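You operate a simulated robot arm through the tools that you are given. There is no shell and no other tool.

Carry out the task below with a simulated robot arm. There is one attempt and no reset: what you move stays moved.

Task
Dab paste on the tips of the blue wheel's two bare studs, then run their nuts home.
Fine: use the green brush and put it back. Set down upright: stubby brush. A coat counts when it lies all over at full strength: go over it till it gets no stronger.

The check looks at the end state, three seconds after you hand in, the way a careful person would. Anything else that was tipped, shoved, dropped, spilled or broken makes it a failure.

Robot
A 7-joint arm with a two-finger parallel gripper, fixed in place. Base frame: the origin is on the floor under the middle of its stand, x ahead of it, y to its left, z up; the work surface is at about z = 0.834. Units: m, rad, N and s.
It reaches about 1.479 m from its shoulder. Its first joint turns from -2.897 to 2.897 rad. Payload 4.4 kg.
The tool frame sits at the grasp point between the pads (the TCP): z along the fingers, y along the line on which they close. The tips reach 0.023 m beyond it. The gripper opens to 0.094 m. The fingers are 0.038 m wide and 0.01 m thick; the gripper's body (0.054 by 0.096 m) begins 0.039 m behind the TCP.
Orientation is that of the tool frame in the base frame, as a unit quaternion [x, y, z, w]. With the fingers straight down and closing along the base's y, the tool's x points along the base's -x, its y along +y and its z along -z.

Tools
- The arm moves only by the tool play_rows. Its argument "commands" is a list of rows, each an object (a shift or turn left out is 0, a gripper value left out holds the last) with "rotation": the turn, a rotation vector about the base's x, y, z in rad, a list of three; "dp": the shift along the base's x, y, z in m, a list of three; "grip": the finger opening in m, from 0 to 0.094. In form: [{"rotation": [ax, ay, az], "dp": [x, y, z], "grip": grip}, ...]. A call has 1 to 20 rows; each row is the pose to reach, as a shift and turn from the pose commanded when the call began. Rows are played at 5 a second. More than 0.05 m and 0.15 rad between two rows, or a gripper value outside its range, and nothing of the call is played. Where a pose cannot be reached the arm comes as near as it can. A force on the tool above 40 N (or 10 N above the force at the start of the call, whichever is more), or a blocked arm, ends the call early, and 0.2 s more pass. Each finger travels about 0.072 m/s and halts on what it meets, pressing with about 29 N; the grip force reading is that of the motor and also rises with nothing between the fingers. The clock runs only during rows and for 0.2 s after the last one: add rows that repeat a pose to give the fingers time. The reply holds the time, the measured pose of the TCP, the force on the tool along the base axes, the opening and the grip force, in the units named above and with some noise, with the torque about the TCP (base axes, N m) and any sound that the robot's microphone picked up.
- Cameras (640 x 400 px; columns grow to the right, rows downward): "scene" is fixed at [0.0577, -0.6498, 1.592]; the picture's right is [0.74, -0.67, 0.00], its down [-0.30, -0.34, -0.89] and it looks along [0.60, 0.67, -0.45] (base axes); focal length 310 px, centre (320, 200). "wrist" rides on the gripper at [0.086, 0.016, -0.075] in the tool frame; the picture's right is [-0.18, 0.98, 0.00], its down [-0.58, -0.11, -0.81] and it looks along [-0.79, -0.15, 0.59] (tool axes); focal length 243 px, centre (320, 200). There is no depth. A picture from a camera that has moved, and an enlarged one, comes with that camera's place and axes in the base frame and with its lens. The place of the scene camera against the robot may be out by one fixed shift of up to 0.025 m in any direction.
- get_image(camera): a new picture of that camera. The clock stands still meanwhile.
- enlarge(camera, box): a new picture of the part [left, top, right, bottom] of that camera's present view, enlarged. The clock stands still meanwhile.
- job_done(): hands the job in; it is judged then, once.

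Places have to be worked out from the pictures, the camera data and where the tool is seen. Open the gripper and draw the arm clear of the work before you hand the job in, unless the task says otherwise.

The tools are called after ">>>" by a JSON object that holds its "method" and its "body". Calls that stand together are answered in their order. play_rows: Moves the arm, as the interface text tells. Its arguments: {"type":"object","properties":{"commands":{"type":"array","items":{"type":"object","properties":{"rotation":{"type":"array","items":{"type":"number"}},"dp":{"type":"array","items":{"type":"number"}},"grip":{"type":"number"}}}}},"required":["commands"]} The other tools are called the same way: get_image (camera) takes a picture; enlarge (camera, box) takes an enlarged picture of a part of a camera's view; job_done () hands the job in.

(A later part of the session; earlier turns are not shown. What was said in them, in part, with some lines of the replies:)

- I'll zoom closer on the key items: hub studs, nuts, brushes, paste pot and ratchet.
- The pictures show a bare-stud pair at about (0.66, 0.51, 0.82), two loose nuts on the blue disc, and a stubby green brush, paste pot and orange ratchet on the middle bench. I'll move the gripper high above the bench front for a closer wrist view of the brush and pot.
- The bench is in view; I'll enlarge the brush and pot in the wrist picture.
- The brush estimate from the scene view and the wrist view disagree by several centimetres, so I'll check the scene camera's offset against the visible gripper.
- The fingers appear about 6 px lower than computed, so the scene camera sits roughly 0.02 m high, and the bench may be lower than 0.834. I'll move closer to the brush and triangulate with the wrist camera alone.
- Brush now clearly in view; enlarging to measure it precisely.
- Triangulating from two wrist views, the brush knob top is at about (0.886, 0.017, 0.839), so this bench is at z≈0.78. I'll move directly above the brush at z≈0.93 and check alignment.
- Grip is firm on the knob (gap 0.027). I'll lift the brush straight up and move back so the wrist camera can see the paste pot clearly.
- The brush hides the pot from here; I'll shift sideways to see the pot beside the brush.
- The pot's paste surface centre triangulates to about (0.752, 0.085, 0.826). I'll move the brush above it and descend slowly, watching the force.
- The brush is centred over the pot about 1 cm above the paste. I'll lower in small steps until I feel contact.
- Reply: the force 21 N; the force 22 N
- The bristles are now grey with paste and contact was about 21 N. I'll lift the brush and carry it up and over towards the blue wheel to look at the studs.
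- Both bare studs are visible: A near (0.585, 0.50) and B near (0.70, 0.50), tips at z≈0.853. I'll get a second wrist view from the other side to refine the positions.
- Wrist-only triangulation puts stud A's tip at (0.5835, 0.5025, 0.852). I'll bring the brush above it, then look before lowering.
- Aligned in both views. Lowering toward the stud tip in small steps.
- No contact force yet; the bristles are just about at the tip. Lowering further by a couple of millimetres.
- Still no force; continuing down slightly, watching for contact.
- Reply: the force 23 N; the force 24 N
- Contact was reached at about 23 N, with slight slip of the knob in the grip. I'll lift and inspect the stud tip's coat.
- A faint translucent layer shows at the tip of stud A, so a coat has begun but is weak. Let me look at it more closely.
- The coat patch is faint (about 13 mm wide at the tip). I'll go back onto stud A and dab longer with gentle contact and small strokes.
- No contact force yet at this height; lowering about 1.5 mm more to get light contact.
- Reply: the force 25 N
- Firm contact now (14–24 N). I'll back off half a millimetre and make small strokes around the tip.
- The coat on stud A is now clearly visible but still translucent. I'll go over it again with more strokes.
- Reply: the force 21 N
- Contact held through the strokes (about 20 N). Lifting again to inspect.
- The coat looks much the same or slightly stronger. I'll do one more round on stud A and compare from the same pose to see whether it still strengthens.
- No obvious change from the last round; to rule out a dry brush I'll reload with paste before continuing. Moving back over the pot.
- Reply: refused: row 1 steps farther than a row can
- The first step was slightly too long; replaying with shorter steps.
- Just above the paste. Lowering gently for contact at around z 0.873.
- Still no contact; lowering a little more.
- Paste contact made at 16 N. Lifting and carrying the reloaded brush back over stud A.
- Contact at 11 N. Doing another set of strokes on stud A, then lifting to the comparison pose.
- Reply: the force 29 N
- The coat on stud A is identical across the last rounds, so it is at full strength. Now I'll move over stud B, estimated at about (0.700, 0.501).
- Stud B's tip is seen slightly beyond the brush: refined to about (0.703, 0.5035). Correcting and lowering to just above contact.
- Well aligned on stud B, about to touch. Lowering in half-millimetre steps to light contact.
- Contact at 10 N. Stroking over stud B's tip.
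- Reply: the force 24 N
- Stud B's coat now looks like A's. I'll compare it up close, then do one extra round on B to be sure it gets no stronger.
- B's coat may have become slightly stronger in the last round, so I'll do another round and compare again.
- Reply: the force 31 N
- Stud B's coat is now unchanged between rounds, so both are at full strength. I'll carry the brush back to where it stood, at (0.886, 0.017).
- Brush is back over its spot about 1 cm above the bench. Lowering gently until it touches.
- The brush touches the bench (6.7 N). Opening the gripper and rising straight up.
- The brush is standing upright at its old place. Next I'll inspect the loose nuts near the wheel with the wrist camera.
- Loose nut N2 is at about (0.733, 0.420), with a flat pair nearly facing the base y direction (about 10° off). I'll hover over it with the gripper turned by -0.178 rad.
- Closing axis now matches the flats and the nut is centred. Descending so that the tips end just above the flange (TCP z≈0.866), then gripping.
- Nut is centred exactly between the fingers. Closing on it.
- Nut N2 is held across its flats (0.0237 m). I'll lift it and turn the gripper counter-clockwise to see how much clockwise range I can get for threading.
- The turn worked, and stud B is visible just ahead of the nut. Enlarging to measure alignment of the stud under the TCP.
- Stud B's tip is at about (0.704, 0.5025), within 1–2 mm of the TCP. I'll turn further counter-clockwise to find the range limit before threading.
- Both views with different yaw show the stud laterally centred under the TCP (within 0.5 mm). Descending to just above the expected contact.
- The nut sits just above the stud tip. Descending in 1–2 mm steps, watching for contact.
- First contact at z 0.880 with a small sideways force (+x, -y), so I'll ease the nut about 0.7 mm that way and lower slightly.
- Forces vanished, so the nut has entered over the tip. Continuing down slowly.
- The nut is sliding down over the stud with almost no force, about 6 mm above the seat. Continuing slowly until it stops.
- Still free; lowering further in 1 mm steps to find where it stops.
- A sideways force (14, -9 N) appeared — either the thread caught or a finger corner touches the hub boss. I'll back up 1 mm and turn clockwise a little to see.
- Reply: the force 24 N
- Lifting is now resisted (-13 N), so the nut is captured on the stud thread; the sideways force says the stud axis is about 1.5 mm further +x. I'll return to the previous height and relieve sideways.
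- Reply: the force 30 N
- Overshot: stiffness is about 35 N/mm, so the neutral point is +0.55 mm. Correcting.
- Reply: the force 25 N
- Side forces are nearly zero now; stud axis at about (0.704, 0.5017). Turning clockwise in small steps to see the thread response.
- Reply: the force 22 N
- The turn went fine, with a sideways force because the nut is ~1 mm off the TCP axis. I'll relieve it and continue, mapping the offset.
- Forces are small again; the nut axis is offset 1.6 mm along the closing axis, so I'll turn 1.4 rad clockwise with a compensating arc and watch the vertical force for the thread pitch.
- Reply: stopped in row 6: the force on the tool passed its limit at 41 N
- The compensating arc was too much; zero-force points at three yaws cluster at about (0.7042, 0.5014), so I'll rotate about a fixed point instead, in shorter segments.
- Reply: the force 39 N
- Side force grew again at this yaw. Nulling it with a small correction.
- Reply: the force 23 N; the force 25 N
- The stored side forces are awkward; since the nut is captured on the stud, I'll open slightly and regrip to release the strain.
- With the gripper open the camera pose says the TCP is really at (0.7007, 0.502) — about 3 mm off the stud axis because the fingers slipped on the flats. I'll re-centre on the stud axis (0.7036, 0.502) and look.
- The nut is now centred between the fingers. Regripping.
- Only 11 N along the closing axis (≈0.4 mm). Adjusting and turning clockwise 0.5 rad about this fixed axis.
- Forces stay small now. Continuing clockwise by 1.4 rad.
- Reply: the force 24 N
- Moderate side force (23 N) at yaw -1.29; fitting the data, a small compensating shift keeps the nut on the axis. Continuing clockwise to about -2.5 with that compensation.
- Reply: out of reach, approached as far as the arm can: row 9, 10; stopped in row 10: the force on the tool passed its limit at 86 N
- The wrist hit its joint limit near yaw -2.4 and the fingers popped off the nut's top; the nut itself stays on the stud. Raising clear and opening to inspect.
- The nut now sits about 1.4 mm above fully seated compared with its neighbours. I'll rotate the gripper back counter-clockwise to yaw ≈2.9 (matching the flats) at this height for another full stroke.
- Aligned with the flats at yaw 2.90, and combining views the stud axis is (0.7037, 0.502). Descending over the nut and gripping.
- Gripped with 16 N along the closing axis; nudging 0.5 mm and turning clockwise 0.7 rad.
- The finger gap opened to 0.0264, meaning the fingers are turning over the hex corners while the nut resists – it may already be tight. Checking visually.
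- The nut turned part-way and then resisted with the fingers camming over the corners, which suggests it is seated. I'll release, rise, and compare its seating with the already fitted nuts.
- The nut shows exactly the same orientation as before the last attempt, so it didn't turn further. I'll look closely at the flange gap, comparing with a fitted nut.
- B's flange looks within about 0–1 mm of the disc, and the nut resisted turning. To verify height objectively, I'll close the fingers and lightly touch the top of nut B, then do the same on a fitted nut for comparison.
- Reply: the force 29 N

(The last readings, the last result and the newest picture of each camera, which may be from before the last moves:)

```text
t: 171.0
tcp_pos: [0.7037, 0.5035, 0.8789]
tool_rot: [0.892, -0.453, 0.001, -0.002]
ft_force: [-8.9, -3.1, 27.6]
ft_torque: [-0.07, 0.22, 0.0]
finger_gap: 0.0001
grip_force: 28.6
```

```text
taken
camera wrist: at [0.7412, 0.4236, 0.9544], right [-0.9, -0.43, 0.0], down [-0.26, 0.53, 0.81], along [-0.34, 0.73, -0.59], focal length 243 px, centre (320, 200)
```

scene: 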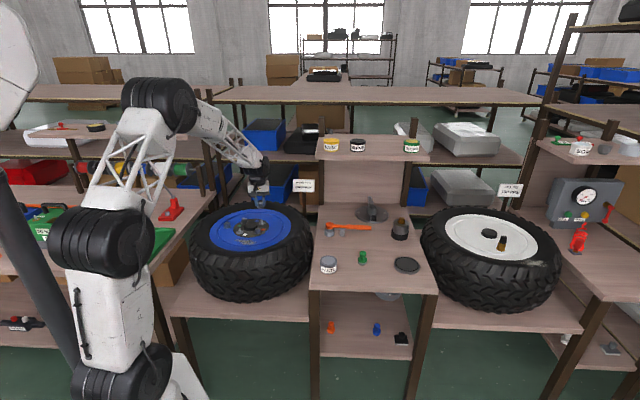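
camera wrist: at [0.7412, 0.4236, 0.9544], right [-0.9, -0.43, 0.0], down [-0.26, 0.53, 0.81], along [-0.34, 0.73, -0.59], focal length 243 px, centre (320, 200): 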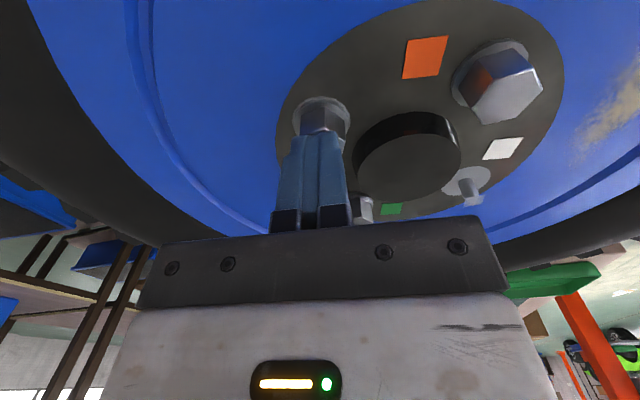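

Nut B's top is touched at TCP z≈0.8795. Now lifting and touching the fitted nut D in the same way.

>>> {"method": "play_rows", "body": {"commands": [{"dp": [0, 0, 0.01]}, {"dp": [0, 0, 0.03]}, {"dp": [-0.03, 0.0285, 0.04]}, {"dp": [-0.0605, 0.0576, 0.04]}, {"dp": [-0.0605, 0.0576, 0.02]}, {"dp": [-0.0605, 0.0576, 0.006]}, {"dp": [-0.0605, 0.0576, 0.006]}]}}

>>> {"method": "get_image", "body": {"camera": "wrist"}}

>>> {"method": "enlarge", "body": {"camera": "scene", "box": [230, 205, 270, 232]}}

```text
t: 172.6
tcp_pos: [0.6422, 0.5604, 0.8841]
tool_rot: [0.891, -0.454, 0.001, -0.001]
ft_force: [1.0, -0.3, -0.2]
ft_torque: [0.0, 0.0, -0.01]
finger_gap: 0.0
grip_force: 29.2
```

```text
taken
camera wrist: at [0.6804, 0.481, 0.9589], right [-0.9, -0.43, 0.0], down [-0.26, 0.53, 0.81], along [-0.35, 0.73, -0.59], focal length 243 px, centre (320, 200)
```

wrist: 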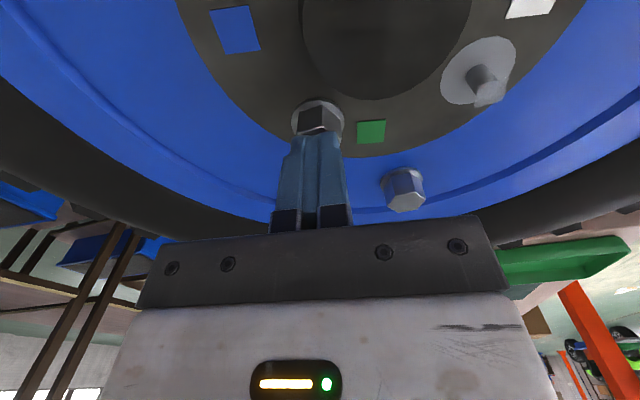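

```text
14.81 times, centred on (250, 218) of scene
camera zoom: at [0.0577, -0.6498, 1.592], right [0.74, -0.67, 0.0], down [-0.3, -0.34, -0.89], along [0.6, 0.67, -0.45], focal length 4596 px, centre (1357, -74)
```

zoom: 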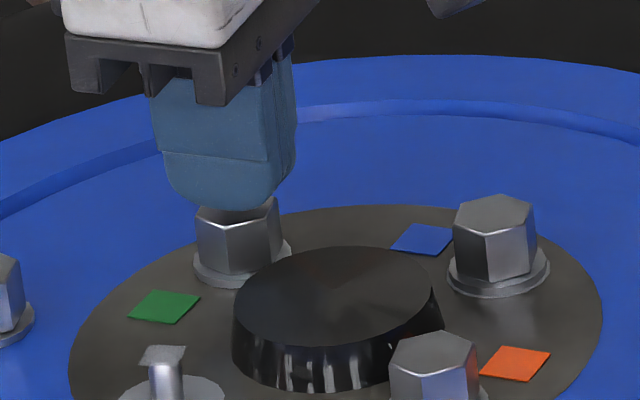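

>>> {"method": "play_rows", "body": {"commands": [{"dp": [0, 0, -0.0015]}, {"dp": [0, 0, -0.003]}, {"dp": [0, 0, -0.003]}]}}

>>> {"method": "play_rows", "body": {"commands": [{"dp": [0, 0, -0.0015]}, {"dp": [0, 0, -0.0015]}]}}

>>> {"method": "play_rows", "body": {"commands": [{"dp": [0, 0, -0.001]}, {"dp": [0, 0, -0.001]}]}}

>>> {"method": "get_image", "body": {"camera": "wrist"}}

```text
t: 173.4
tcp_pos: [0.6429, 0.5604, 0.8812]
tool_rot: [0.891, -0.454, 0.001, -0.002]
ft_force: [0.0, 0.1, -0.4]
ft_torque: [-0.02, 0.0, -0.01]
finger_gap: 0.0
grip_force: 29.6
```

```text
t: 174.0
tcp_pos: [0.6434, 0.5599, 0.8792]
tool_rot: [0.892, -0.453, 0.0, -0.001]
ft_force: [-1.6, -0.4, 1.7]
ft_torque: [-0.02, 0.07, -0.02]
finger_gap: 0.0
grip_force: 28.3
```

```text
t: 174.6
tcp_pos: [0.6433, 0.56, 0.8807]
tool_rot: [0.892, -0.452, 0.001, -0.002]
ft_force: [-10.4, -10.5, 25.5]
ft_torque: [-0.22, 0.4, 0.07]
finger_gap: 0.0001
grip_force: 29.1
```

```text
taken
camera wrist: at [0.6808, 0.481, 0.9547], right [-0.9, -0.43, 0.0], down [-0.26, 0.53, 0.81], along [-0.34, 0.73, -0.59], focal length 243 px, centre (320, 200)
```

wrist: 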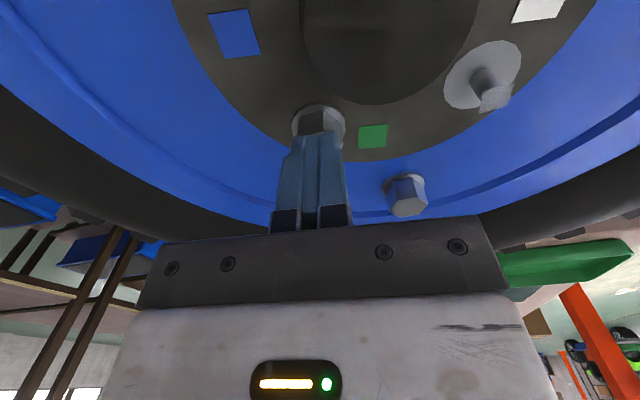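

Both tops register at the same height (camera z 0.9547 vs 0.9544), so nut B is as low as the fitted nuts — it's home. Now lifting and moving to the other loose nut N1 near (0.562, 0.585).

>>> {"method": "play_rows", "body": {"commands": [{"dp": [0, 0, 0.02]}, {"dp": [0, 0, 0.05]}, {"dp": [-0.04, 0.01, 0.055], "grip": 0.02}, {"dp": [-0.081, 0.025, 0.055], "grip": 0.04}, {"dp": [-0.081, 0.025, 0.055], "grip": 0.05}, {"dp": [-0.081, 0.025, 0.055], "grip": 0.05}]}}

>>> {"method": "get_image", "body": {"camera": "wrist"}}

>>> {"method": "enlarge", "body": {"camera": "wrist", "box": [270, 30, 370, 130]}}

>>> {"method": "enlarge", "body": {"camera": "scene", "box": [215, 190, 265, 235]}}

```text
t: 176.0
tcp_pos: [0.5592, 0.5857, 0.9332]
tool_rot: [0.891, -0.453, 0.001, -0.001]
ft_force: [-0.5, 0.8, -0.9]
ft_torque: [0.02, 0.02, 0.0]
finger_gap: 0.0501
grip_force: 0.1
```

```text
taken
camera wrist: at [0.5982, 0.5066, 1.0084], right [-0.9, -0.43, 0.0], down [-0.26, 0.53, 0.81], along [-0.35, 0.73, -0.59], focal length 243 px, centre (320, 200)
```

wrist: 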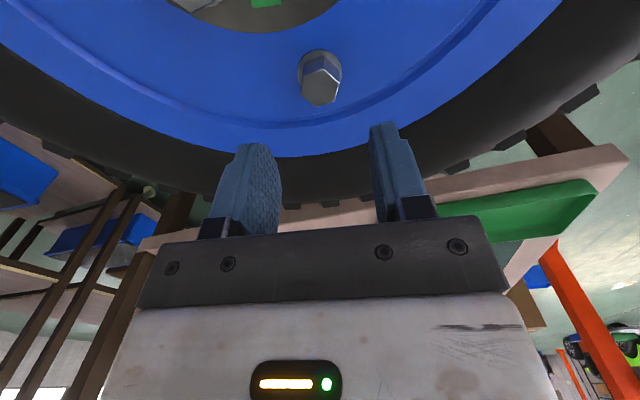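

```text
4.00 times, centred on (320, 80) of wrist
camera zoom: at [0.5982, 0.5066, 1.0084], right [-0.9, -0.43, 0.0], down [-0.26, 0.53, 0.81], along [-0.35, 0.73, -0.59], focal length 970 px, centre (320, 680)
```

zoom: 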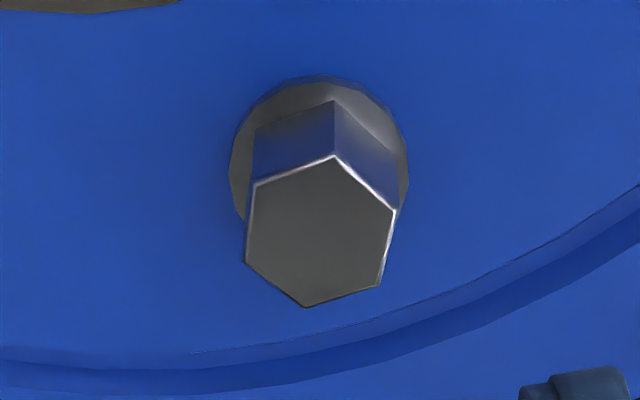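

```text
8.89 times, centred on (240, 212) of scene
camera zoom: at [0.0577, -0.6498, 1.592], right [0.74, -0.67, 0.0], down [-0.3, -0.34, -0.89], along [0.6, 0.67, -0.45], focal length 2757 px, centre (1031, 89)
```

zoom: 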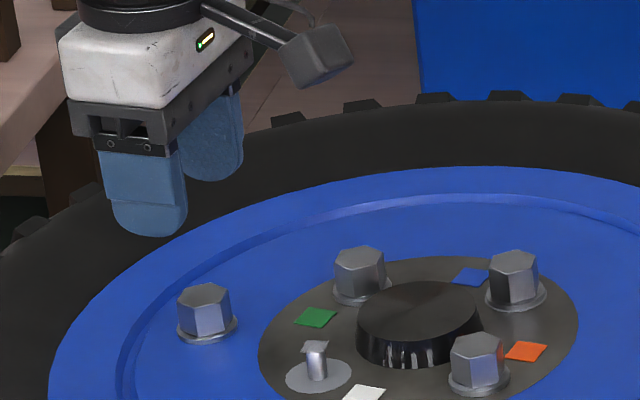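

N1 refined to about (0.562, 0.582) with flats at 16°; rotating -0.35 rad and shifting, then checking again closer.

>>> {"method": "play_rows", "body": {"commands": [{"dp": [0.0016, -0.0034, 0], "rotation": [0, 0, -0.12]}, {"dp": [0.0016, -0.0034, -0.01], "rotation": [0, 0, -0.24]}, {"dp": [0.0016, -0.0034, -0.025], "rotation": [0, 0, -0.351]}, {"dp": [0.0016, -0.0034, -0.028], "rotation": [0, 0, -0.351]}, {"dp": [0.0016, -0.0034, -0.028], "rotation": [0, 0, -0.351]}]}}

>>> {"method": "enlarge", "body": {"camera": "wrist", "box": [270, 70, 370, 160]}}

```text
t: 177.2
tcp_pos: [0.5634, 0.5816, 0.9056]
tool_rot: [0.799, -0.602, 0.001, -0.001]
ft_force: [0.8, -0.3, 0.3]
ft_torque: [-0.01, -0.01, -0.02]
finger_gap: 0.0501
grip_force: 0.0
```

```text
4.44 times, centred on (320, 115) of wrist
camera zoom: at [0.5713, 0.4945, 0.9804], right [-1.0, -0.09, 0.0], down [-0.06, 0.59, 0.81], along [-0.07, 0.8, -0.59], focal length 1078 px, centre (320, 578)
```

zoom: 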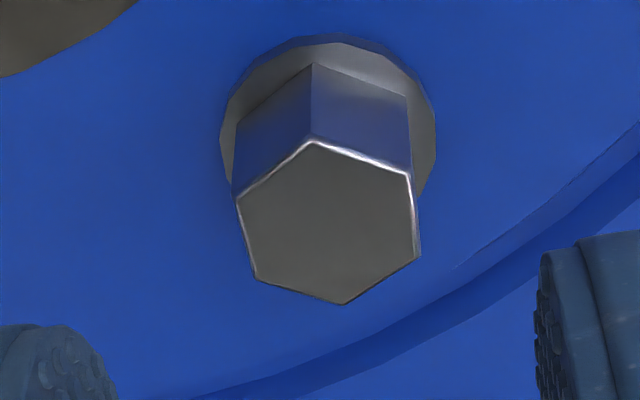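

N1 is nearly centred (1.5 mm correction). I'll descend, grip it once to centre it along this axis, then release and regrip 60° further to centre it better and reach the starting yaw.

>>> {"method": "play_rows", "body": {"commands": [{"dp": [-0.0015, 0.0006, -0.015]}, {"dp": [-0.0015, 0.0006, -0.03]}, {"dp": [-0.0015, 0.0006, -0.0394]}, {"dp": [-0.0015, 0.0006, -0.0394]}, {"dp": [-0.0015, 0.0006, -0.0394], "grip": 0.035}, {"dp": [-0.0015, 0.0006, -0.0394], "grip": 0.022}, {"dp": [-0.0015, 0.0006, -0.0394], "grip": 0.015}, {"dp": [-0.0015, 0.0006, -0.0394], "grip": 0.015}, {"dp": [-0.0015, 0.0006, -0.0394], "grip": 0.015}]}}

>>> {"method": "enlarge", "body": {"camera": "wrist", "box": [260, 90, 380, 200]}}

```text
t: 179.2
tcp_pos: [0.5614, 0.5819, 0.8672]
tool_rot: [0.798, -0.602, 0.002, -0.002]
ft_force: [-0.7, 0.7, 0.8]
ft_torque: [0.01, 0.01, -0.02]
finger_gap: 0.0234
grip_force: 28.6
```

```text
3.64 times, centred on (320, 145) of wrist
camera zoom: at [0.5693, 0.4946, 0.9415], right [-1.0, -0.09, 0.0], down [-0.06, 0.59, 0.81], along [-0.07, 0.8, -0.59], focal length 882 px, centre (320, 400)
```

zoom: 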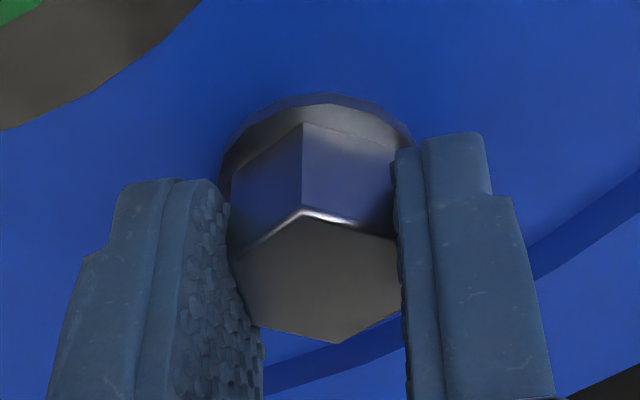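

Gripped at 0.0234. Now releasing slightly, rotating +60°, and regripping to improve centring.

>>> {"method": "play_rows", "body": {"commands": [{"grip": 0.03}, {"grip": 0.036}, {"grip": 0.036}, {"rotation": [0, 0, 0.14]}, {"rotation": [0, 0, 0.28]}, {"rotation": [0, 0, 0.42]}, {"rotation": [0, 0, 0.56]}, {"rotation": [0, 0, 0.7]}, {"rotation": [0, 0, 0.84]}, {"rotation": [0, 0, 0.95]}, {"rotation": [0, 0, 1.047]}, {"rotation": [0, 0, 1.047]}, {"rotation": [0, 0, 1.047], "grip": 0.028}, {"rotation": [0, 0, 1.047], "grip": 0.015}, {"rotation": [0, 0, 1.047], "grip": 0.015}, {"rotation": [0, 0, 1.047], "grip": 0.015}]}}

>>> {"method": "enlarge", "body": {"camera": "wrist", "box": [260, 90, 380, 200]}}

```text
t: 182.6
tcp_pos: [0.5609, 0.5827, 0.8667]
tool_rot: [0.992, -0.122, 0.0, -0.002]
ft_force: [1.2, 0.1, 1.3]
ft_torque: [-0.03, -0.03, 0.01]
finger_gap: 0.0231
grip_force: 28.6
```

```text
3.64 times, centred on (320, 145) of wrist
camera zoom: at [0.6417, 0.5459, 0.9411], right [-0.42, -0.91, 0.0], down [-0.54, 0.24, 0.81], along [-0.73, 0.34, -0.59], focal length 882 px, centre (320, 400)
```

zoom: 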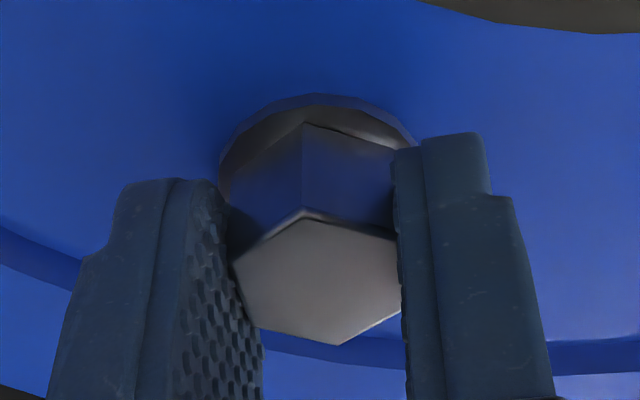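

The nut looks identically centred in both grips, so it's well centred now at yaw 2.90. Lifting it and moving above stud A.

>>> {"method": "play_rows", "body": {"commands": [{"dp": [0, 0, 0.02]}, {"dp": [0, 0, 0.06]}, {"dp": [0.005, -0.02, 0.09]}, {"dp": [0.012, -0.045, 0.09]}, {"dp": [0.021, -0.0795, 0.09]}, {"dp": [0.021, -0.0795, 0.09]}, {"dp": [0.021, -0.0795, 0.09]}]}}

>>> {"method": "get_image", "body": {"camera": "wrist"}}

>>> {"method": "enlarge", "body": {"camera": "wrist", "box": [285, 30, 355, 100]}}

```text
t: 184.2
tcp_pos: [0.5827, 0.5019, 0.9557]
tool_rot: [0.993, -0.122, 0.0, -0.003]
ft_force: [-0.7, 0.1, -1.0]
ft_torque: [0.0, 0.0, 0.0]
finger_gap: 0.0234
grip_force: 29.3
```

```text
taken
camera wrist: at [0.6629, 0.466, 1.031], right [-0.42, -0.91, 0.0], down [-0.54, 0.24, 0.81], along [-0.73, 0.34, -0.59], focal length 243 px, centre (320, 200)
```

wrist: 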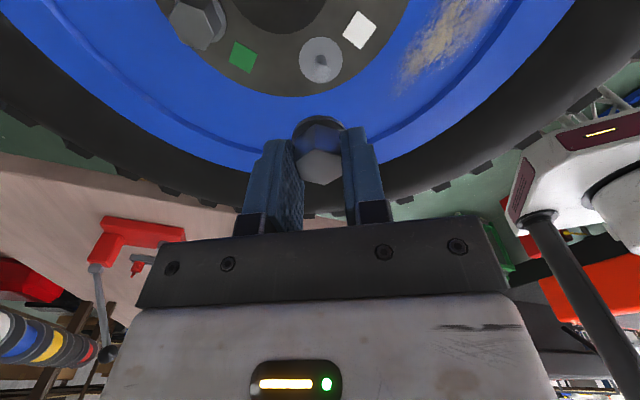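

```text
5.71 times, centred on (320, 65) of wrist
camera zoom: at [0.6629, 0.466, 1.031], right [-0.42, -0.91, 0.0], down [-0.54, 0.24, 0.81], along [-0.73, 0.34, -0.59], focal length 1386 px, centre (320, 971)
```

zoom: 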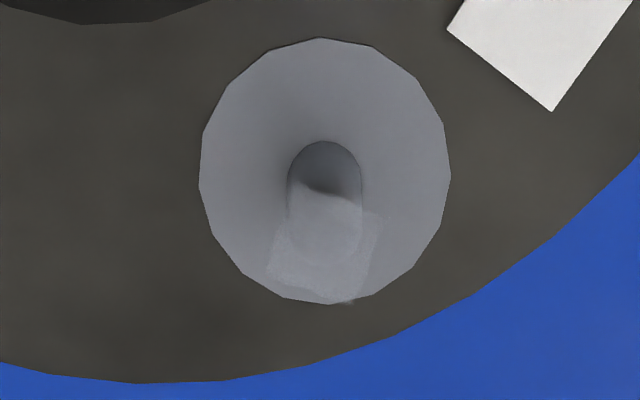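

Before covering it, let me double-check stud A's coat more closely.

>>> {"method": "enlarge", "body": {"camera": "wrist", "box": [305, 55, 335, 90]}}

>>> {"method": "enlarge", "body": {"camera": "scene", "box": [230, 218, 250, 234]}}

```text
11.43 times, centred on (320, 72) of wrist
camera zoom: at [0.6629, 0.466, 1.031], right [-0.42, -0.91, 0.0], down [-0.54, 0.24, 0.81], along [-0.73, 0.34, -0.59], focal length 2773 px, centre (320, 1657)
```

zoom: 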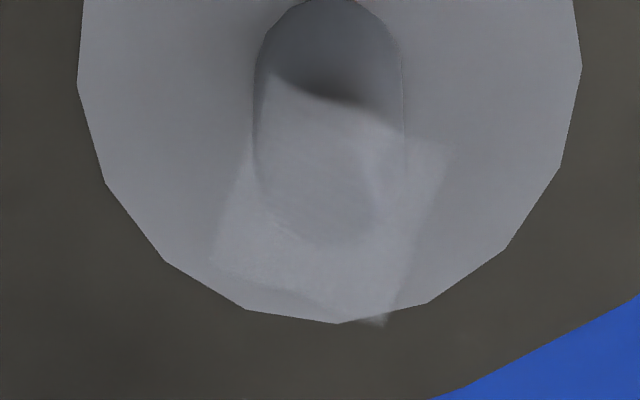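

```text
16.00 times, centred on (240, 226) of scene
camera zoom: at [0.0577, -0.6498, 1.592], right [0.74, -0.67, 0.0], down [-0.3, -0.34, -0.89], along [0.6, 0.67, -0.45], focal length 4963 px, centre (1600, -216)
```

zoom: 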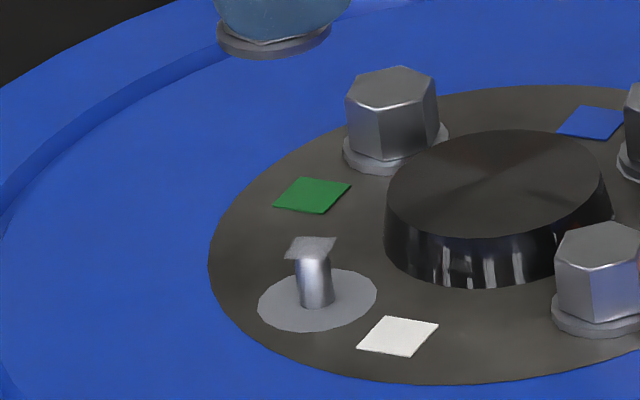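

The coat on A is an even square. To pin down A's axis I'll take a second lateral measurement at a yaw 1.05 rad away.

>>> {"method": "play_rows", "body": {"commands": [{"rotation": [0, 0, -0.14]}, {"rotation": [0, 0, -0.28]}, {"rotation": [0, 0, -0.42]}, {"rotation": [0, 0, -0.56]}, {"rotation": [0, 0, -0.7]}, {"rotation": [0, 0, -0.84]}, {"rotation": [0, 0, -0.98]}, {"rotation": [0, 0, -1.05]}, {"rotation": [0, 0, -1.05]}]}}

>>> {"method": "enlarge", "body": {"camera": "wrist", "box": [285, 30, 355, 100]}}

```text
t: 186.2
tcp_pos: [0.5828, 0.5024, 0.9556]
tool_rot: [0.798, -0.603, 0.001, -0.001]
ft_force: [-0.1, -0.2, -0.6]
ft_torque: [-0.01, -0.02, -0.04]
finger_gap: 0.0236
grip_force: 28.8
```

```text
5.71 times, centred on (320, 65) of wrist
camera zoom: at [0.5907, 0.4156, 1.0311], right [-1.0, -0.09, 0.0], down [-0.06, 0.59, 0.81], along [-0.07, 0.8, -0.59], focal length 1386 px, centre (320, 971)
```

zoom: 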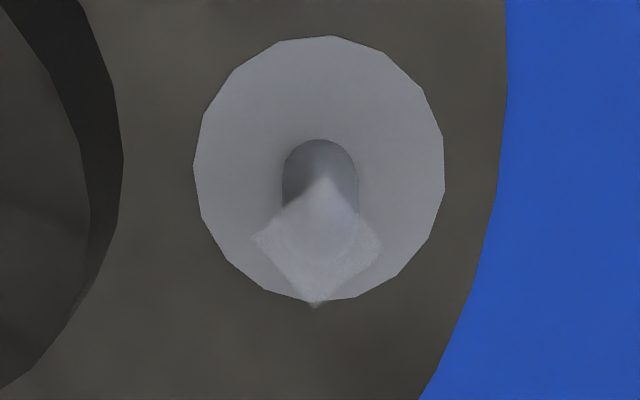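

A's axis comes out at (0.583, 0.5017). Rotating back to yaw 2.9 with a tiny shift, then descending to just above the tip.

>>> {"method": "play_rows", "body": {"commands": [{"rotation": [0, 0, 0.14]}, {"rotation": [0, 0, 0.28]}, {"rotation": [0, 0, 0.42]}, {"rotation": [0, 0, 0.56]}, {"rotation": [0, 0, 0.7]}, {"rotation": [0, 0, 0.84]}, {"rotation": [0, 0, 0.98]}, {"dp": [-0.0002, -0.0003, 0], "rotation": [0, 0, 1.05]}, {"dp": [-0.0002, -0.0003, -0.03], "rotation": [0, 0, 1.05]}, {"dp": [-0.0002, -0.0003, -0.055], "rotation": [0, 0, 1.05]}, {"dp": [-0.0002, -0.0003, -0.071], "rotation": [0, 0, 1.05]}, {"dp": [-0.0002, -0.0003, -0.071], "rotation": [0, 0, 1.05]}, {"dp": [-0.0002, -0.0003, -0.071], "rotation": [0, 0, 1.05]}]}}

>>> {"method": "get_image", "body": {"camera": "wrist"}}

>>> {"method": "enlarge", "body": {"camera": "scene", "box": [225, 205, 262, 235]}}

```text
t: 189.0
tcp_pos: [0.582, 0.504, 0.8865]
tool_rot: [0.992, -0.122, 0.0, -0.002]
ft_force: [0.8, 0.7, -0.3]
ft_torque: [0.03, 0.01, -0.01]
finger_gap: 0.0235
grip_force: 29.1
```

```text
taken
camera wrist: at [0.6625, 0.4661, 0.9606], right [-0.42, -0.91, 0.0], down [-0.54, 0.24, 0.81], along [-0.73, 0.34, -0.59], focal length 243 px, centre (320, 200)
```

wrist: 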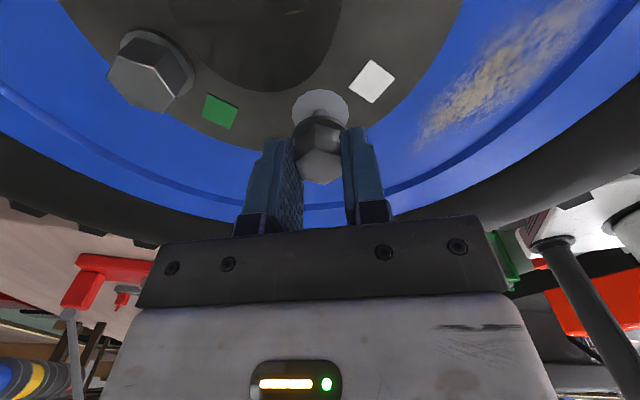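

```text
13.33 times, centred on (244, 220) of scene
camera zoom: at [0.0577, -0.6498, 1.592], right [0.74, -0.67, 0.0], down [-0.3, -0.34, -0.89], along [0.6, 0.67, -0.45], focal length 4136 px, centre (1340, -67)
```

zoom: 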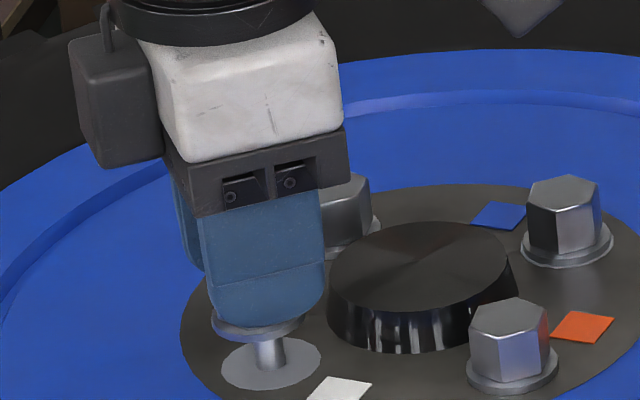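

Nut is right above stud A. Lowering in small steps.

>>> {"method": "play_rows", "body": {"commands": [{"dp": [0.0002, -0.0004, -0.002]}, {"dp": [0.0002, -0.0004, -0.004]}, {"dp": [0.0002, -0.0004, -0.004]}]}}

>>> {"method": "play_rows", "body": {"commands": [{"dp": [0, 0, -0.001]}, {"dp": [0, 0, -0.002]}, {"dp": [0, 0, -0.002]}]}}

>>> {"method": "play_rows", "body": {"commands": [{"dp": [0, 0, -0.001]}, {"dp": [0, 0, -0.002]}, {"dp": [0, 0, -0.002]}]}}

```text
t: 189.8
tcp_pos: [0.5828, 0.5017, 0.8811]
tool_rot: [0.993, -0.121, 0.001, -0.002]
ft_force: [0.5, 1.1, -0.4]
ft_torque: [0.01, 0.0, 0.01]
finger_gap: 0.0234
grip_force: 28.7
```

```text
t: 190.6
tcp_pos: [0.5842, 0.5028, 0.8795]
tool_rot: [0.993, -0.122, 0.001, -0.002]
ft_force: [-0.4, 0.6, 0.7]
ft_torque: [-0.01, -0.02, 0.04]
finger_gap: 0.0233
grip_force: 29.2
```

```text
t: 191.4
tcp_pos: [0.5828, 0.5022, 0.8765]
tool_rot: [0.993, -0.122, -0.001, -0.002]
ft_force: [0.5, 0.5, -0.2]
ft_torque: [0.03, -0.02, 0.0]
finger_gap: 0.0234
grip_force: 28.2
```

No contact force at all — the nut has slipped cleanly over the tip. Continuing down.

>>> {"method": "play_rows", "body": {"commands": [{"dp": [0, 0, -0.001]}, {"dp": [0, 0, -0.002]}, {"dp": [0, 0, -0.003]}, {"dp": [0, 0, -0.003]}]}}

>>> {"method": "play_rows", "body": {"commands": [{"dp": [0, 0, -0.001]}, {"dp": [0, 0, -0.002]}, {"dp": [0, 0, -0.002]}]}}

>>> {"method": "play_rows", "body": {"commands": [{"dp": [0, 0, -0.001]}, {"dp": [0, 0, -0.001]}]}}

>>> {"method": "enlarge", "body": {"camera": "scene", "box": [225, 205, 262, 235]}}

```text
t: 192.4
tcp_pos: [0.5832, 0.5023, 0.8742]
tool_rot: [0.993, -0.122, 0.0, -0.002]
ft_force: [0.4, 0.2, 0.2]
ft_torque: [0.0, 0.0, -0.02]
finger_gap: 0.0236
grip_force: 28.7
```

```text
t: 193.2
tcp_pos: [0.5835, 0.5027, 0.8718]
tool_rot: [0.993, -0.122, 0.001, -0.002]
ft_force: [0.3, -0.2, -0.6]
ft_torque: [0.0, -0.02, -0.01]
finger_gap: 0.0235
grip_force: 28.4
```

```text
t: 193.8
tcp_pos: [0.5836, 0.502, 0.8721]
tool_rot: [0.992, -0.122, 0.0, -0.002]
ft_force: [0.0, -0.2, -0.3]
ft_torque: [-0.05, -0.04, 0.0]
finger_gap: 0.0231
grip_force: 29.3
```

```text
13.33 times, centred on (244, 220) of scene
camera zoom: at [0.0577, -0.6498, 1.592], right [0.74, -0.67, 0.0], down [-0.3, -0.34, -0.89], along [0.6, 0.67, -0.45], focal length 4136 px, centre (1340, -67)
```

zoom: 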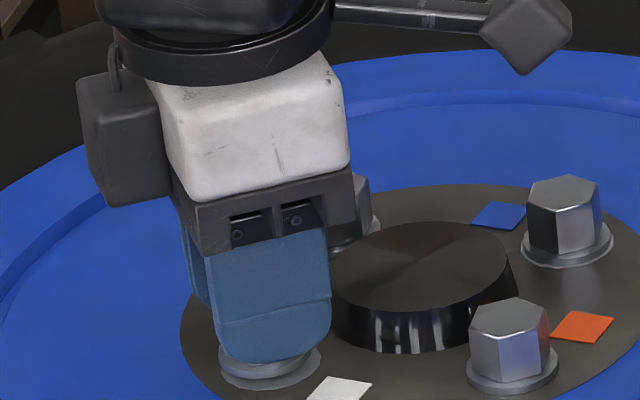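

>>> {"method": "play_rows", "body": {"commands": [{"dp": [0, 0, -0.001]}, {"dp": [0, 0, -0.001]}]}}

>>> {"method": "play_rows", "body": {"commands": [{"dp": [0, 0, -0.001]}, {"dp": [0, 0, -0.001]}]}}

>>> {"method": "get_image", "body": {"camera": "wrist"}}

```text
t: 194.4
tcp_pos: [0.5826, 0.5018, 0.8692]
tool_rot: [0.993, -0.122, 0.0, -0.002]
ft_force: [0.6, -0.1, -0.3]
ft_torque: [-0.03, 0.01, 0.01]
finger_gap: 0.0235
grip_force: 29.3
```

```text
t: 195.0
tcp_pos: [0.5828, 0.5006, 0.8687]
tool_rot: [0.993, -0.121, 0.001, -0.002]
ft_force: [19.6, -6.0, 0.0]
ft_torque: [-0.14, -0.56, -0.01]
finger_gap: 0.0233
grip_force: 29.0
```

```text
taken
camera wrist: at [0.6633, 0.4655, 0.9444], right [-0.42, -0.91, 0.0], down [-0.54, 0.24, 0.81], along [-0.73, 0.34, -0.59], focal length 243 px, centre (320, 200)
```

wrist: 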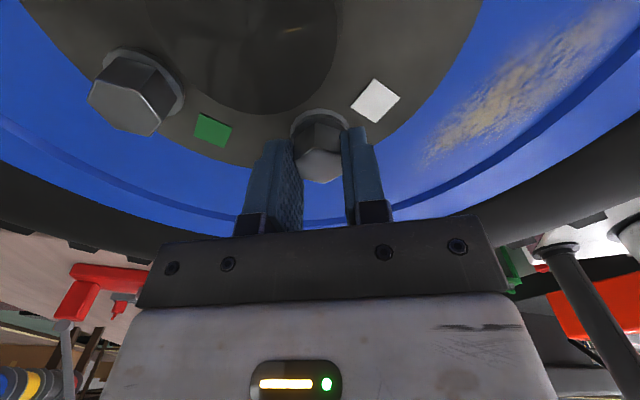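

The thread has captured (sideways 20 N appears, as before). Nulling the side force with a half-millimetre shift.

>>> {"method": "play_rows", "body": {"commands": [{"dp": [0.0003, -0.0001, 0]}, {"dp": [0.0006, -0.0002, 0]}, {"dp": [0.0006, -0.0002, 0]}]}}

```text
t: 195.8
tcp_pos: [0.5839, 0.5022, 0.8688]
tool_rot: [0.993, -0.122, 0.0, -0.002]
ft_force: [8.4, -1.5, -0.8]
ft_torque: [-0.05, -0.29, -0.01]
finger_gap: 0.0231
grip_force: 29.1
```

>>> {"method": "play_rows", "body": {"commands": [{"dp": [0.0002, 0, 0]}, {"dp": [0.0004, -0.0001, 0]}, {"dp": [0.0004, -0.0001, 0]}]}}

```text
t: 196.6
tcp_pos: [0.5836, 0.5023, 0.8688]
tool_rot: [0.992, -0.123, 0.0, -0.001]
ft_force: [-9.1, 5.1, -0.9]
ft_torque: [0.09, 0.29, -0.01]
finger_gap: 0.0232
grip_force: 28.9
```

Slight overshoot; easing back 0.2 mm and turning clockwise 0.56 rad.

>>> {"method": "play_rows", "body": {"commands": [{"dp": [-0.0002, 0.0001, 0]}, {"dp": [-0.0002, 0.0001, 0], "rotation": [0, 0, -0.14]}, {"dp": [-0.0002, 0.0001, 0], "rotation": [0, 0, -0.28]}, {"dp": [-0.0002, 0.0001, 0], "rotation": [0, 0, -0.42]}, {"dp": [-0.0002, 0.0001, 0], "rotation": [0, 0, -0.56]}, {"dp": [-0.0002, 0.0001, 0], "rotation": [0, 0, -0.56]}]}}

```text
t: 198.0
tcp_pos: [0.5831, 0.5016, 0.8698]
tool_rot: [0.92, -0.393, 0.001, -0.002]
ft_force: [-16.6, 13.2, 0.1]
ft_torque: [0.31, 0.42, -0.01]
finger_gap: 0.0235
grip_force: 29.5
```

Side force 21 N; the trend suggests ~0.9 mm offset along the closing axis. Correcting along the predicted arc and continuing another 0.56 rad.

>>> {"method": "play_rows", "body": {"commands": [{"dp": [-0.0004, 0.0003, 0]}, {"dp": [-0.0005, 0.0004, 0], "rotation": [0, 0, -0.14]}, {"dp": [-0.0005, 0.0005, 0], "rotation": [0, 0, -0.28]}, {"dp": [-0.0006, 0.0006, 0], "rotation": [0, 0, -0.42]}, {"dp": [-0.0006, 0.0007, 0], "rotation": [0, 0, -0.56]}, {"dp": [-0.0006, 0.0007, 0], "rotation": [0, 0, -0.56]}]}}

```text
t: 199.4
tcp_pos: [0.5837, 0.5018, 0.8682]
tool_rot: [0.776, -0.631, 0.001, -0.002]
ft_force: [8.5, -19.5, -0.8]
ft_torque: [-0.48, -0.15, -0.01]
finger_gap: 0.0234
grip_force: 29.4
```

The zero-force point stayed put (no arc needed). I'll fix the axis there and continue turning clockwise.

>>> {"method": "play_rows", "body": {"commands": [{"dp": [0.0002, -0.0005, 0]}, {"dp": [0.0002, -0.0005, 0], "rotation": [0, 0, -0.14]}, {"dp": [0.0002, -0.0005, 0], "rotation": [0, 0, -0.28]}, {"dp": [0.0002, -0.0005, 0], "rotation": [0, 0, -0.42]}, {"dp": [0.0002, -0.0005, 0], "rotation": [0, 0, -0.56]}, {"dp": [0.0002, -0.0005, 0], "rotation": [0, 0, -0.56]}]}}

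```text
t: 200.8
tcp_pos: [0.5839, 0.502, 0.8692]
tool_rot: [-0.572, 0.82, -0.001, 0.001]
ft_force: [7.4, -3.1, -5.1]
ft_torque: [0.08, -0.12, -0.01]
finger_gap: 0.0233
grip_force: 29.7
```

Small forces, with the nut now pulling down slightly (-5 N). Continuing with a slight follow-down.

>>> {"method": "play_rows", "body": {"commands": [{"dp": [0.0001, -0.0001, -0.0003]}, {"dp": [0.0001, -0.0001, -0.0004], "rotation": [0, 0, -0.14]}, {"dp": [0.0001, -0.0001, -0.0005], "rotation": [0, 0, -0.28]}, {"dp": [0.0001, -0.0001, -0.0005], "rotation": [0, 0, -0.42]}, {"dp": [0.0001, -0.0001, -0.0006], "rotation": [0, 0, -0.56]}, {"dp": [0.0001, -0.0001, -0.0006], "rotation": [0, 0, -0.56]}]}}

```text
t: 202.2
tcp_pos: [0.5842, 0.5023, 0.8688]
tool_rot: [-0.322, 0.947, -0.002, 0.0]
ft_force: [-0.8, 11.7, -0.9]
ft_torque: [0.35, 0.0, -0.04]
finger_gap: 0.0233
grip_force: 29.0
```

>>> {"method": "play_rows", "body": {"commands": [{"dp": [0, 0.0002, 0]}, {"dp": [0, 0.0003, 0], "rotation": [0, 0, -0.14]}, {"dp": [0, 0.0003, -0.0001], "rotation": [0, 0, -0.28]}, {"dp": [0, 0.0003, -0.0002], "rotation": [0, 0, -0.42]}, {"dp": [0, 0.0003, -0.0003], "rotation": [0, 0, -0.56]}, {"dp": [0, 0.0003, -0.0003], "rotation": [0, 0, -0.56]}]}}

```text
t: 203.6
tcp_pos: [0.5832, 0.5014, 0.8674]
tool_rot: [-0.047, 0.999, -0.001, 0.0]
ft_force: [-9.1, -5.1, -0.1]
ft_torque: [-0.12, 0.19, 0.0]
finger_gap: 0.0234
grip_force: 29.3
```

>>> {"method": "play_rows", "body": {"commands": [{"dp": [-0.0002, -0.0001, 0]}, {"dp": [-0.0002, -0.0001, 0], "rotation": [0, 0, -0.14]}, {"dp": [-0.0002, -0.0001, -0.0001], "rotation": [0, 0, -0.28]}, {"dp": [-0.0002, -0.0001, -0.0002], "rotation": [0, 0, -0.42]}, {"dp": [-0.0002, -0.0001, -0.0003], "rotation": [0, 0, -0.56]}, {"dp": [-0.0002, -0.0001, -0.0003], "rotation": [0, 0, -0.56]}]}}

>>> {"method": "enlarge", "body": {"camera": "scene", "box": [225, 205, 262, 235]}}

```text
t: 205.0
tcp_pos: [0.5835, 0.5016, 0.8685]
tool_rot: [0.23, 0.973, -0.001, 0.0]
ft_force: [-1.2, -6.9, -0.9]
ft_torque: [-0.1, -0.08, -0.02]
finger_gap: 0.0234
grip_force: 28.7
```

```text
13.33 times, centred on (244, 220) of scene
camera zoom: at [0.0577, -0.6498, 1.592], right [0.74, -0.67, 0.0], down [-0.3, -0.34, -0.89], along [0.6, 0.67, -0.45], focal length 4136 px, centre (1340, -67)
```

zoom: 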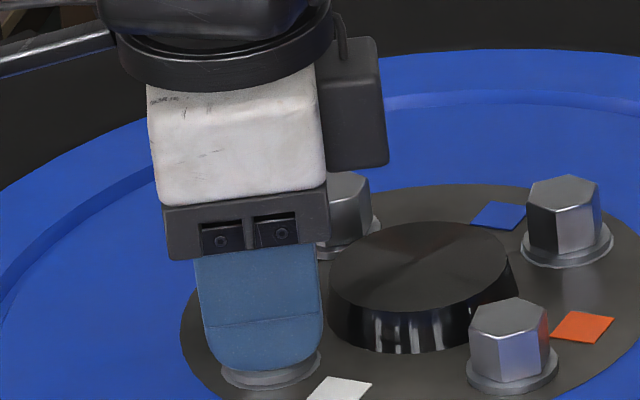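

Turning smoothly; the flange is approaching the disc. Continuing.

>>> {"method": "play_rows", "body": {"commands": [{"dp": [0, -0.0001, 0]}, {"dp": [0, -0.0001, 0], "rotation": [0, 0, -0.14]}, {"dp": [0, -0.0001, -0.0001], "rotation": [0, 0, -0.28]}, {"dp": [0, -0.0001, -0.0002], "rotation": [0, 0, -0.42]}, {"dp": [0, -0.0001, -0.0003], "rotation": [0, 0, -0.56]}, {"dp": [0, -0.0001, -0.0003], "rotation": [0, 0, -0.56]}]}}

>>> {"method": "play_rows", "body": {"commands": [{"rotation": [0, 0, -0.1]}, {"rotation": [0, 0, -0.2]}, {"dp": [0, 0, -0.0001], "rotation": [0, 0, -0.3]}, {"dp": [0, 0, -0.0002], "rotation": [0, 0, -0.4]}, {"dp": [0, 0, -0.0002], "rotation": [0, 0, -0.4]}]}}

```text
t: 206.4
tcp_pos: [0.5837, 0.5015, 0.8667]
tool_rot: [0.491, 0.871, -0.001, -0.001]
ft_force: [2.3, -9.8, -0.8]
ft_torque: [-0.29, -0.13, -0.01]
finger_gap: 0.0235
grip_force: 29.3
```

```text
t: 207.6
tcp_pos: [0.5833, 0.5019, 0.8667]
tool_rot: [0.653, 0.757, -0.001, -0.001]
ft_force: [7.4, -4.0, -0.3]
ft_torque: [-0.12, -0.2, 0.02]
finger_gap: 0.0233
grip_force: 28.8
```

>>> {"method": "play_rows", "body": {"commands": [{"dp": [0.0002, -0.0001, 0], "rotation": [0, 0, -0.1]}, {"dp": [0.0002, -0.0001, 0], "rotation": [0, 0, -0.2]}, {"dp": [0.0002, -0.0001, -0.0001], "rotation": [0, 0, -0.3]}, {"dp": [0.0002, -0.0001, -0.0002], "rotation": [0, 0, -0.4]}, {"dp": [0.0002, -0.0001, -0.0002], "rotation": [0, 0, -0.4]}]}}

>>> {"method": "play_rows", "body": {"commands": [{"rotation": [0, 0, -0.1]}, {"rotation": [0, 0, -0.2]}, {"dp": [0, 0, -0.0001], "rotation": [0, 0, -0.3]}, {"dp": [0, 0, -0.0001], "rotation": [0, 0, -0.3]}]}}

>>> {"method": "enlarge", "body": {"camera": "scene", "box": [225, 205, 262, 235]}}

>>> {"method": "enlarge", "body": {"camera": "wrist", "box": [270, 90, 370, 190]}}

```text
t: 208.8
tcp_pos: [0.5829, 0.5017, 0.8669]
tool_rot: [0.791, 0.612, -0.001, -0.002]
ft_force: [-0.6, 2.0, 0.6]
ft_torque: [0.04, -0.04, 0.09]
finger_gap: 0.0234
grip_force: 29.5
```

```text
t: 209.8
tcp_pos: [0.5839, 0.5028, 0.8675]
tool_rot: [0.873, 0.487, -0.001, -0.001]
ft_force: [-4.3, 1.4, 0.5]
ft_torque: [0.01, 0.05, 0.41]
finger_gap: 0.0258
grip_force: 28.7
```

```text
13.33 times, centred on (244, 220) of scene
camera zoom: at [0.0577, -0.6498, 1.592], right [0.74, -0.67, 0.0], down [-0.3, -0.34, -0.89], along [0.6, 0.67, -0.45], focal length 4136 px, centre (1340, -67)
```

zoom: 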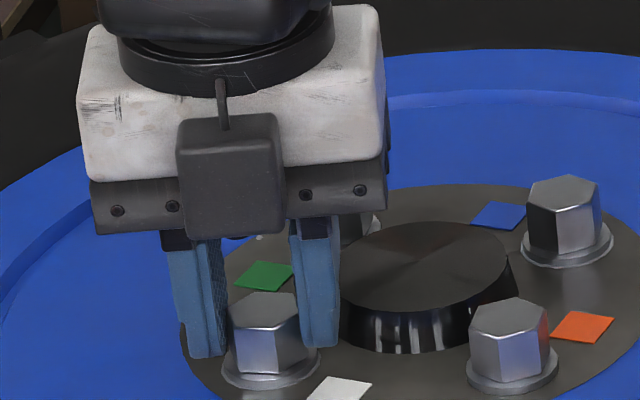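

```text
4.00 times, centred on (320, 140) of wrist
camera zoom: at [0.6429, 0.5674, 0.9418], right [0.74, -0.67, 0.0], down [-0.4, -0.44, 0.81], along [-0.54, -0.6, -0.59], focal length 970 px, centre (320, 440)
```

zoom: 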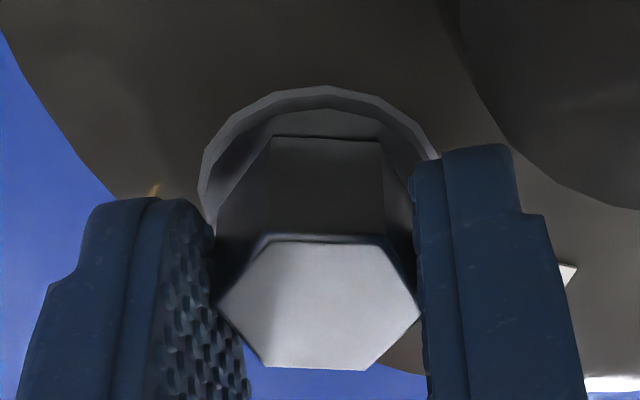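

Torque jumped to 0.41 N·m and the fingers cammed over — nut A has come home after the same ≈4.7 rad as nut B. Releasing and lifting to inspect.

>>> {"method": "play_rows", "body": {"commands": [{"grip": 0.032}, {"grip": 0.04}, {"grip": 0.04}, {"dp": [0, 0, 0.02], "grip": 0.045}, {"dp": [0, 0, 0.05], "grip": 0.05}, {"dp": [0, 0, 0.07], "grip": 0.05}, {"dp": [0, 0, 0.07], "grip": 0.05}]}}

>>> {"method": "enlarge", "body": {"camera": "scene", "box": [225, 205, 275, 240]}}

>>> {"method": "get_image", "body": {"camera": "wrist"}}

>>> {"method": "enlarge", "body": {"camera": "wrist", "box": [280, 40, 360, 110]}}

```text
t: 211.4
tcp_pos: [0.5833, 0.5017, 0.937]
tool_rot: [0.873, 0.487, -0.001, -0.001]
ft_force: [0.3, -0.1, -0.5]
ft_torque: [-0.02, -0.04, -0.02]
finger_gap: 0.0499
grip_force: 0.0
```

```text
11.43 times, centred on (250, 222) of scene
camera zoom: at [0.0577, -0.6498, 1.592], right [0.74, -0.67, 0.0], down [-0.3, -0.34, -0.89], along [0.6, 0.67, -0.45], focal length 3545 px, centre (1120, -57)
```

zoom: 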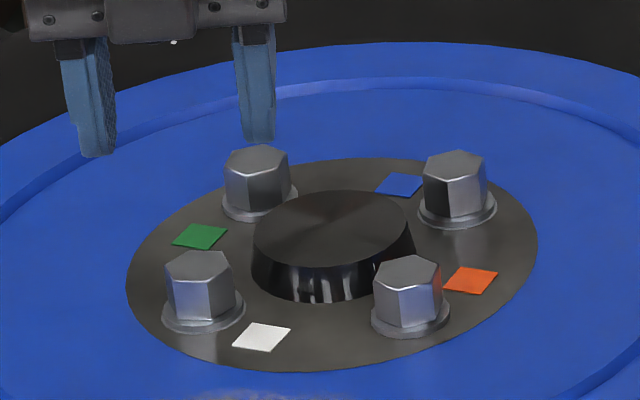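

```text
taken
camera wrist: at [0.6433, 0.5667, 1.0123], right [0.74, -0.67, 0.0], down [-0.4, -0.44, 0.81], along [-0.54, -0.6, -0.59], focal length 243 px, centre (320, 200)
```

wrist: 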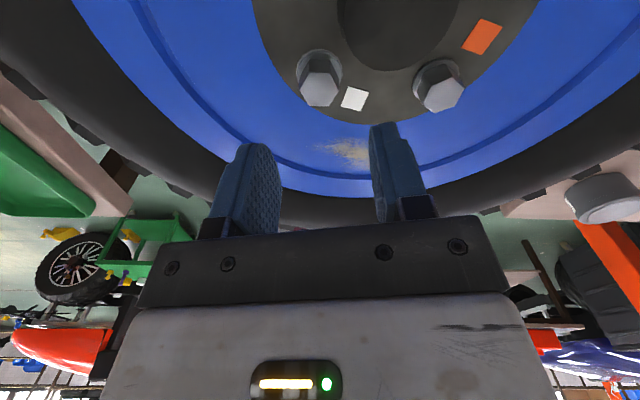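

```text
5.71 times, centred on (320, 75) of wrist
camera zoom: at [0.6433, 0.5667, 1.0123], right [0.74, -0.67, 0.0], down [-0.4, -0.44, 0.81], along [-0.54, -0.6, -0.59], focal length 1386 px, centre (320, 914)
```

zoom: 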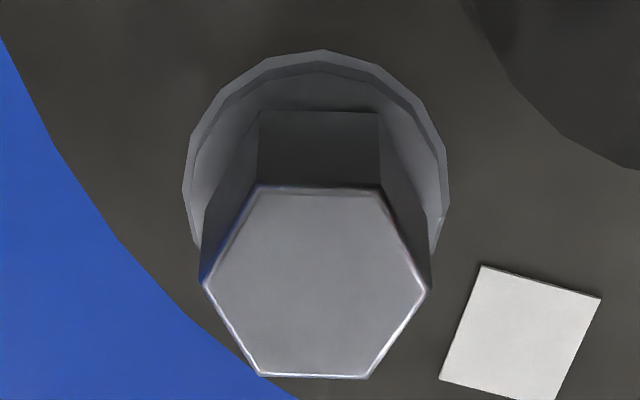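

All four nuts are now seated alike. I'll lift the arm away and return towards the initial pose with the gripper open, then check the whole scene.

>>> {"method": "play_rows", "body": {"commands": [{"dp": [0, 0, 0.04]}, {"dp": [0, 0, 0.08]}, {"dp": [0, 0, 0.12]}, {"dp": [0, 0, 0.16], "rotation": [0, 0, 0.14]}, {"dp": [-0.01, -0.02, 0.16], "rotation": [0, 0, 0.28]}, {"dp": [-0.02, -0.04, 0.16], "rotation": [0, 0, 0.42]}, {"dp": [-0.03, -0.06, 0.16], "rotation": [0, 0, 0.56]}, {"dp": [-0.04, -0.08, 0.16], "rotation": [0, 0, 0.7]}, {"dp": [-0.05, -0.1, 0.16], "rotation": [0, 0, 0.84]}, {"dp": [-0.06, -0.12, 0.16], "rotation": [0, 0, 0.98]}, {"dp": [-0.07, -0.14, 0.16], "rotation": [0, 0, 1.12]}, {"dp": [-0.07, -0.157, 0.16], "rotation": [0, 0, 1.26]}, {"dp": [-0.07, -0.157, 0.16], "rotation": [0, 0, 1.4]}, {"dp": [-0.07, -0.157, 0.16], "rotation": [0, 0, 1.54]}, {"dp": [-0.07, -0.157, 0.16], "rotation": [0, 0, 1.68]}, {"dp": [-0.07, -0.157, 0.16], "rotation": [0, 0, 1.82]}, {"dp": [-0.07, -0.157, 0.16], "rotation": [0, 0, 1.96]}, {"dp": [-0.07, -0.157, 0.16], "rotation": [0, 0, 2.1]}, {"dp": [-0.07, -0.157, 0.16], "rotation": [0, 0, 2.12], "grip": 0.09}, {"dp": [-0.07, -0.157, 0.16], "rotation": [0, 0, 2.12], "grip": 0.09}]}}

>>> {"method": "get_image", "body": {"camera": "scene"}}

>>> {"method": "get_image", "body": {"camera": "wrist"}}

>>> {"method": "enlarge", "body": {"camera": "scene", "box": [225, 205, 275, 240]}}

>>> {"method": "enlarge", "body": {"camera": "scene", "box": [305, 200, 425, 290]}}

```text
t: 215.6
tcp_pos: [0.513, 0.3454, 1.0964]
tool_rot: [0.001, 1.0, -0.002, 0.0]
ft_force: [-0.8, -0.1, -0.9]
ft_torque: [0.03, 0.03, 0.0]
finger_gap: 0.0901
grip_force: 0.0
```

```text
taken
```

scene: 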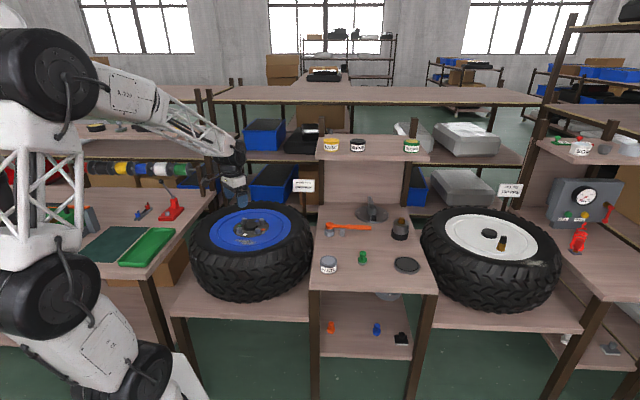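

```text
taken
camera wrist: at [0.427, 0.3618, 1.1721], right [0.19, 0.98, 0.0], down [0.58, -0.11, 0.81], along [0.79, -0.15, -0.59], focal length 243 px, centre (320, 200)
```

wrist: 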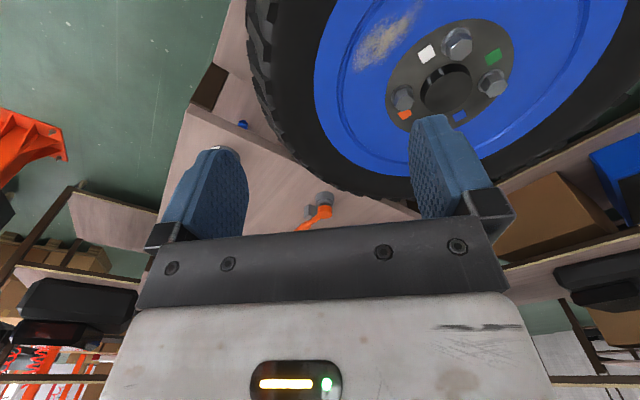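

```text
11.43 times, centred on (250, 222) of scene
camera zoom: at [0.0577, -0.6498, 1.592], right [0.74, -0.67, 0.0], down [-0.3, -0.34, -0.89], along [0.6, 0.67, -0.45], focal length 3545 px, centre (1120, -57)
```

zoom: 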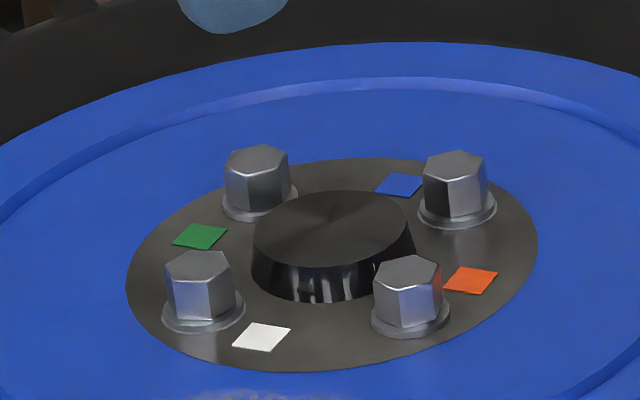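

```text
4.44 times, centred on (365, 245) of scene
camera zoom: at [0.0577, -0.6498, 1.592], right [0.74, -0.67, 0.0], down [-0.3, -0.34, -0.89], along [0.6, 0.67, -0.45], focal length 1379 px, centre (120, 0)
```

zoom: 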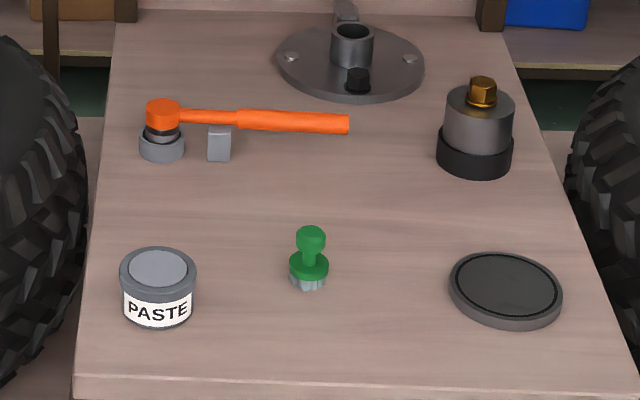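

All four nuts sit level on the hub. The green brush stands upright in its place, and the pot, ratchet and other items are undisturbed. The arm is clear with the gripper open, so I'm handing in.

>>> {"method": "job_done", "body": {}}

```text
The job is handed in.
```

I pasted both bare studs on the blue wheel and ran their nuts home, then handed the job in. No verdict came back.

- **Paste:** I used the green stubby brush on both stud tips. I went over each one until the coat looked no stronger between rounds, reloading the brush once along the way.
- **Brush:** it is back on its spot on the middle bench, standing upright.
- **Nuts:** both turned about three-quarters of a turn after the thread caught, then went tight.
    - **Far stud:** this nut's top touches at the same height as a nut already fitted on the hub. A second try at turning it did not move it.
    - **Near stud:** this nut resisted hard (about 0.4 N·m) and the fingers slipped over its flats. I did not do the touch check on it, but it looks level with the others.
- **Ratchet:** I ran the nuts down with the gripper only and did not use it, since the task didn't call for it.
- **Mishap:** while turning the far nut the wrist reached its limit and the fingers popped off with a brief 86 N spike. The nut stayed on the stud and nothing else moved.

The final pictures show everything else where it started, with the arm clear and the gripper open.
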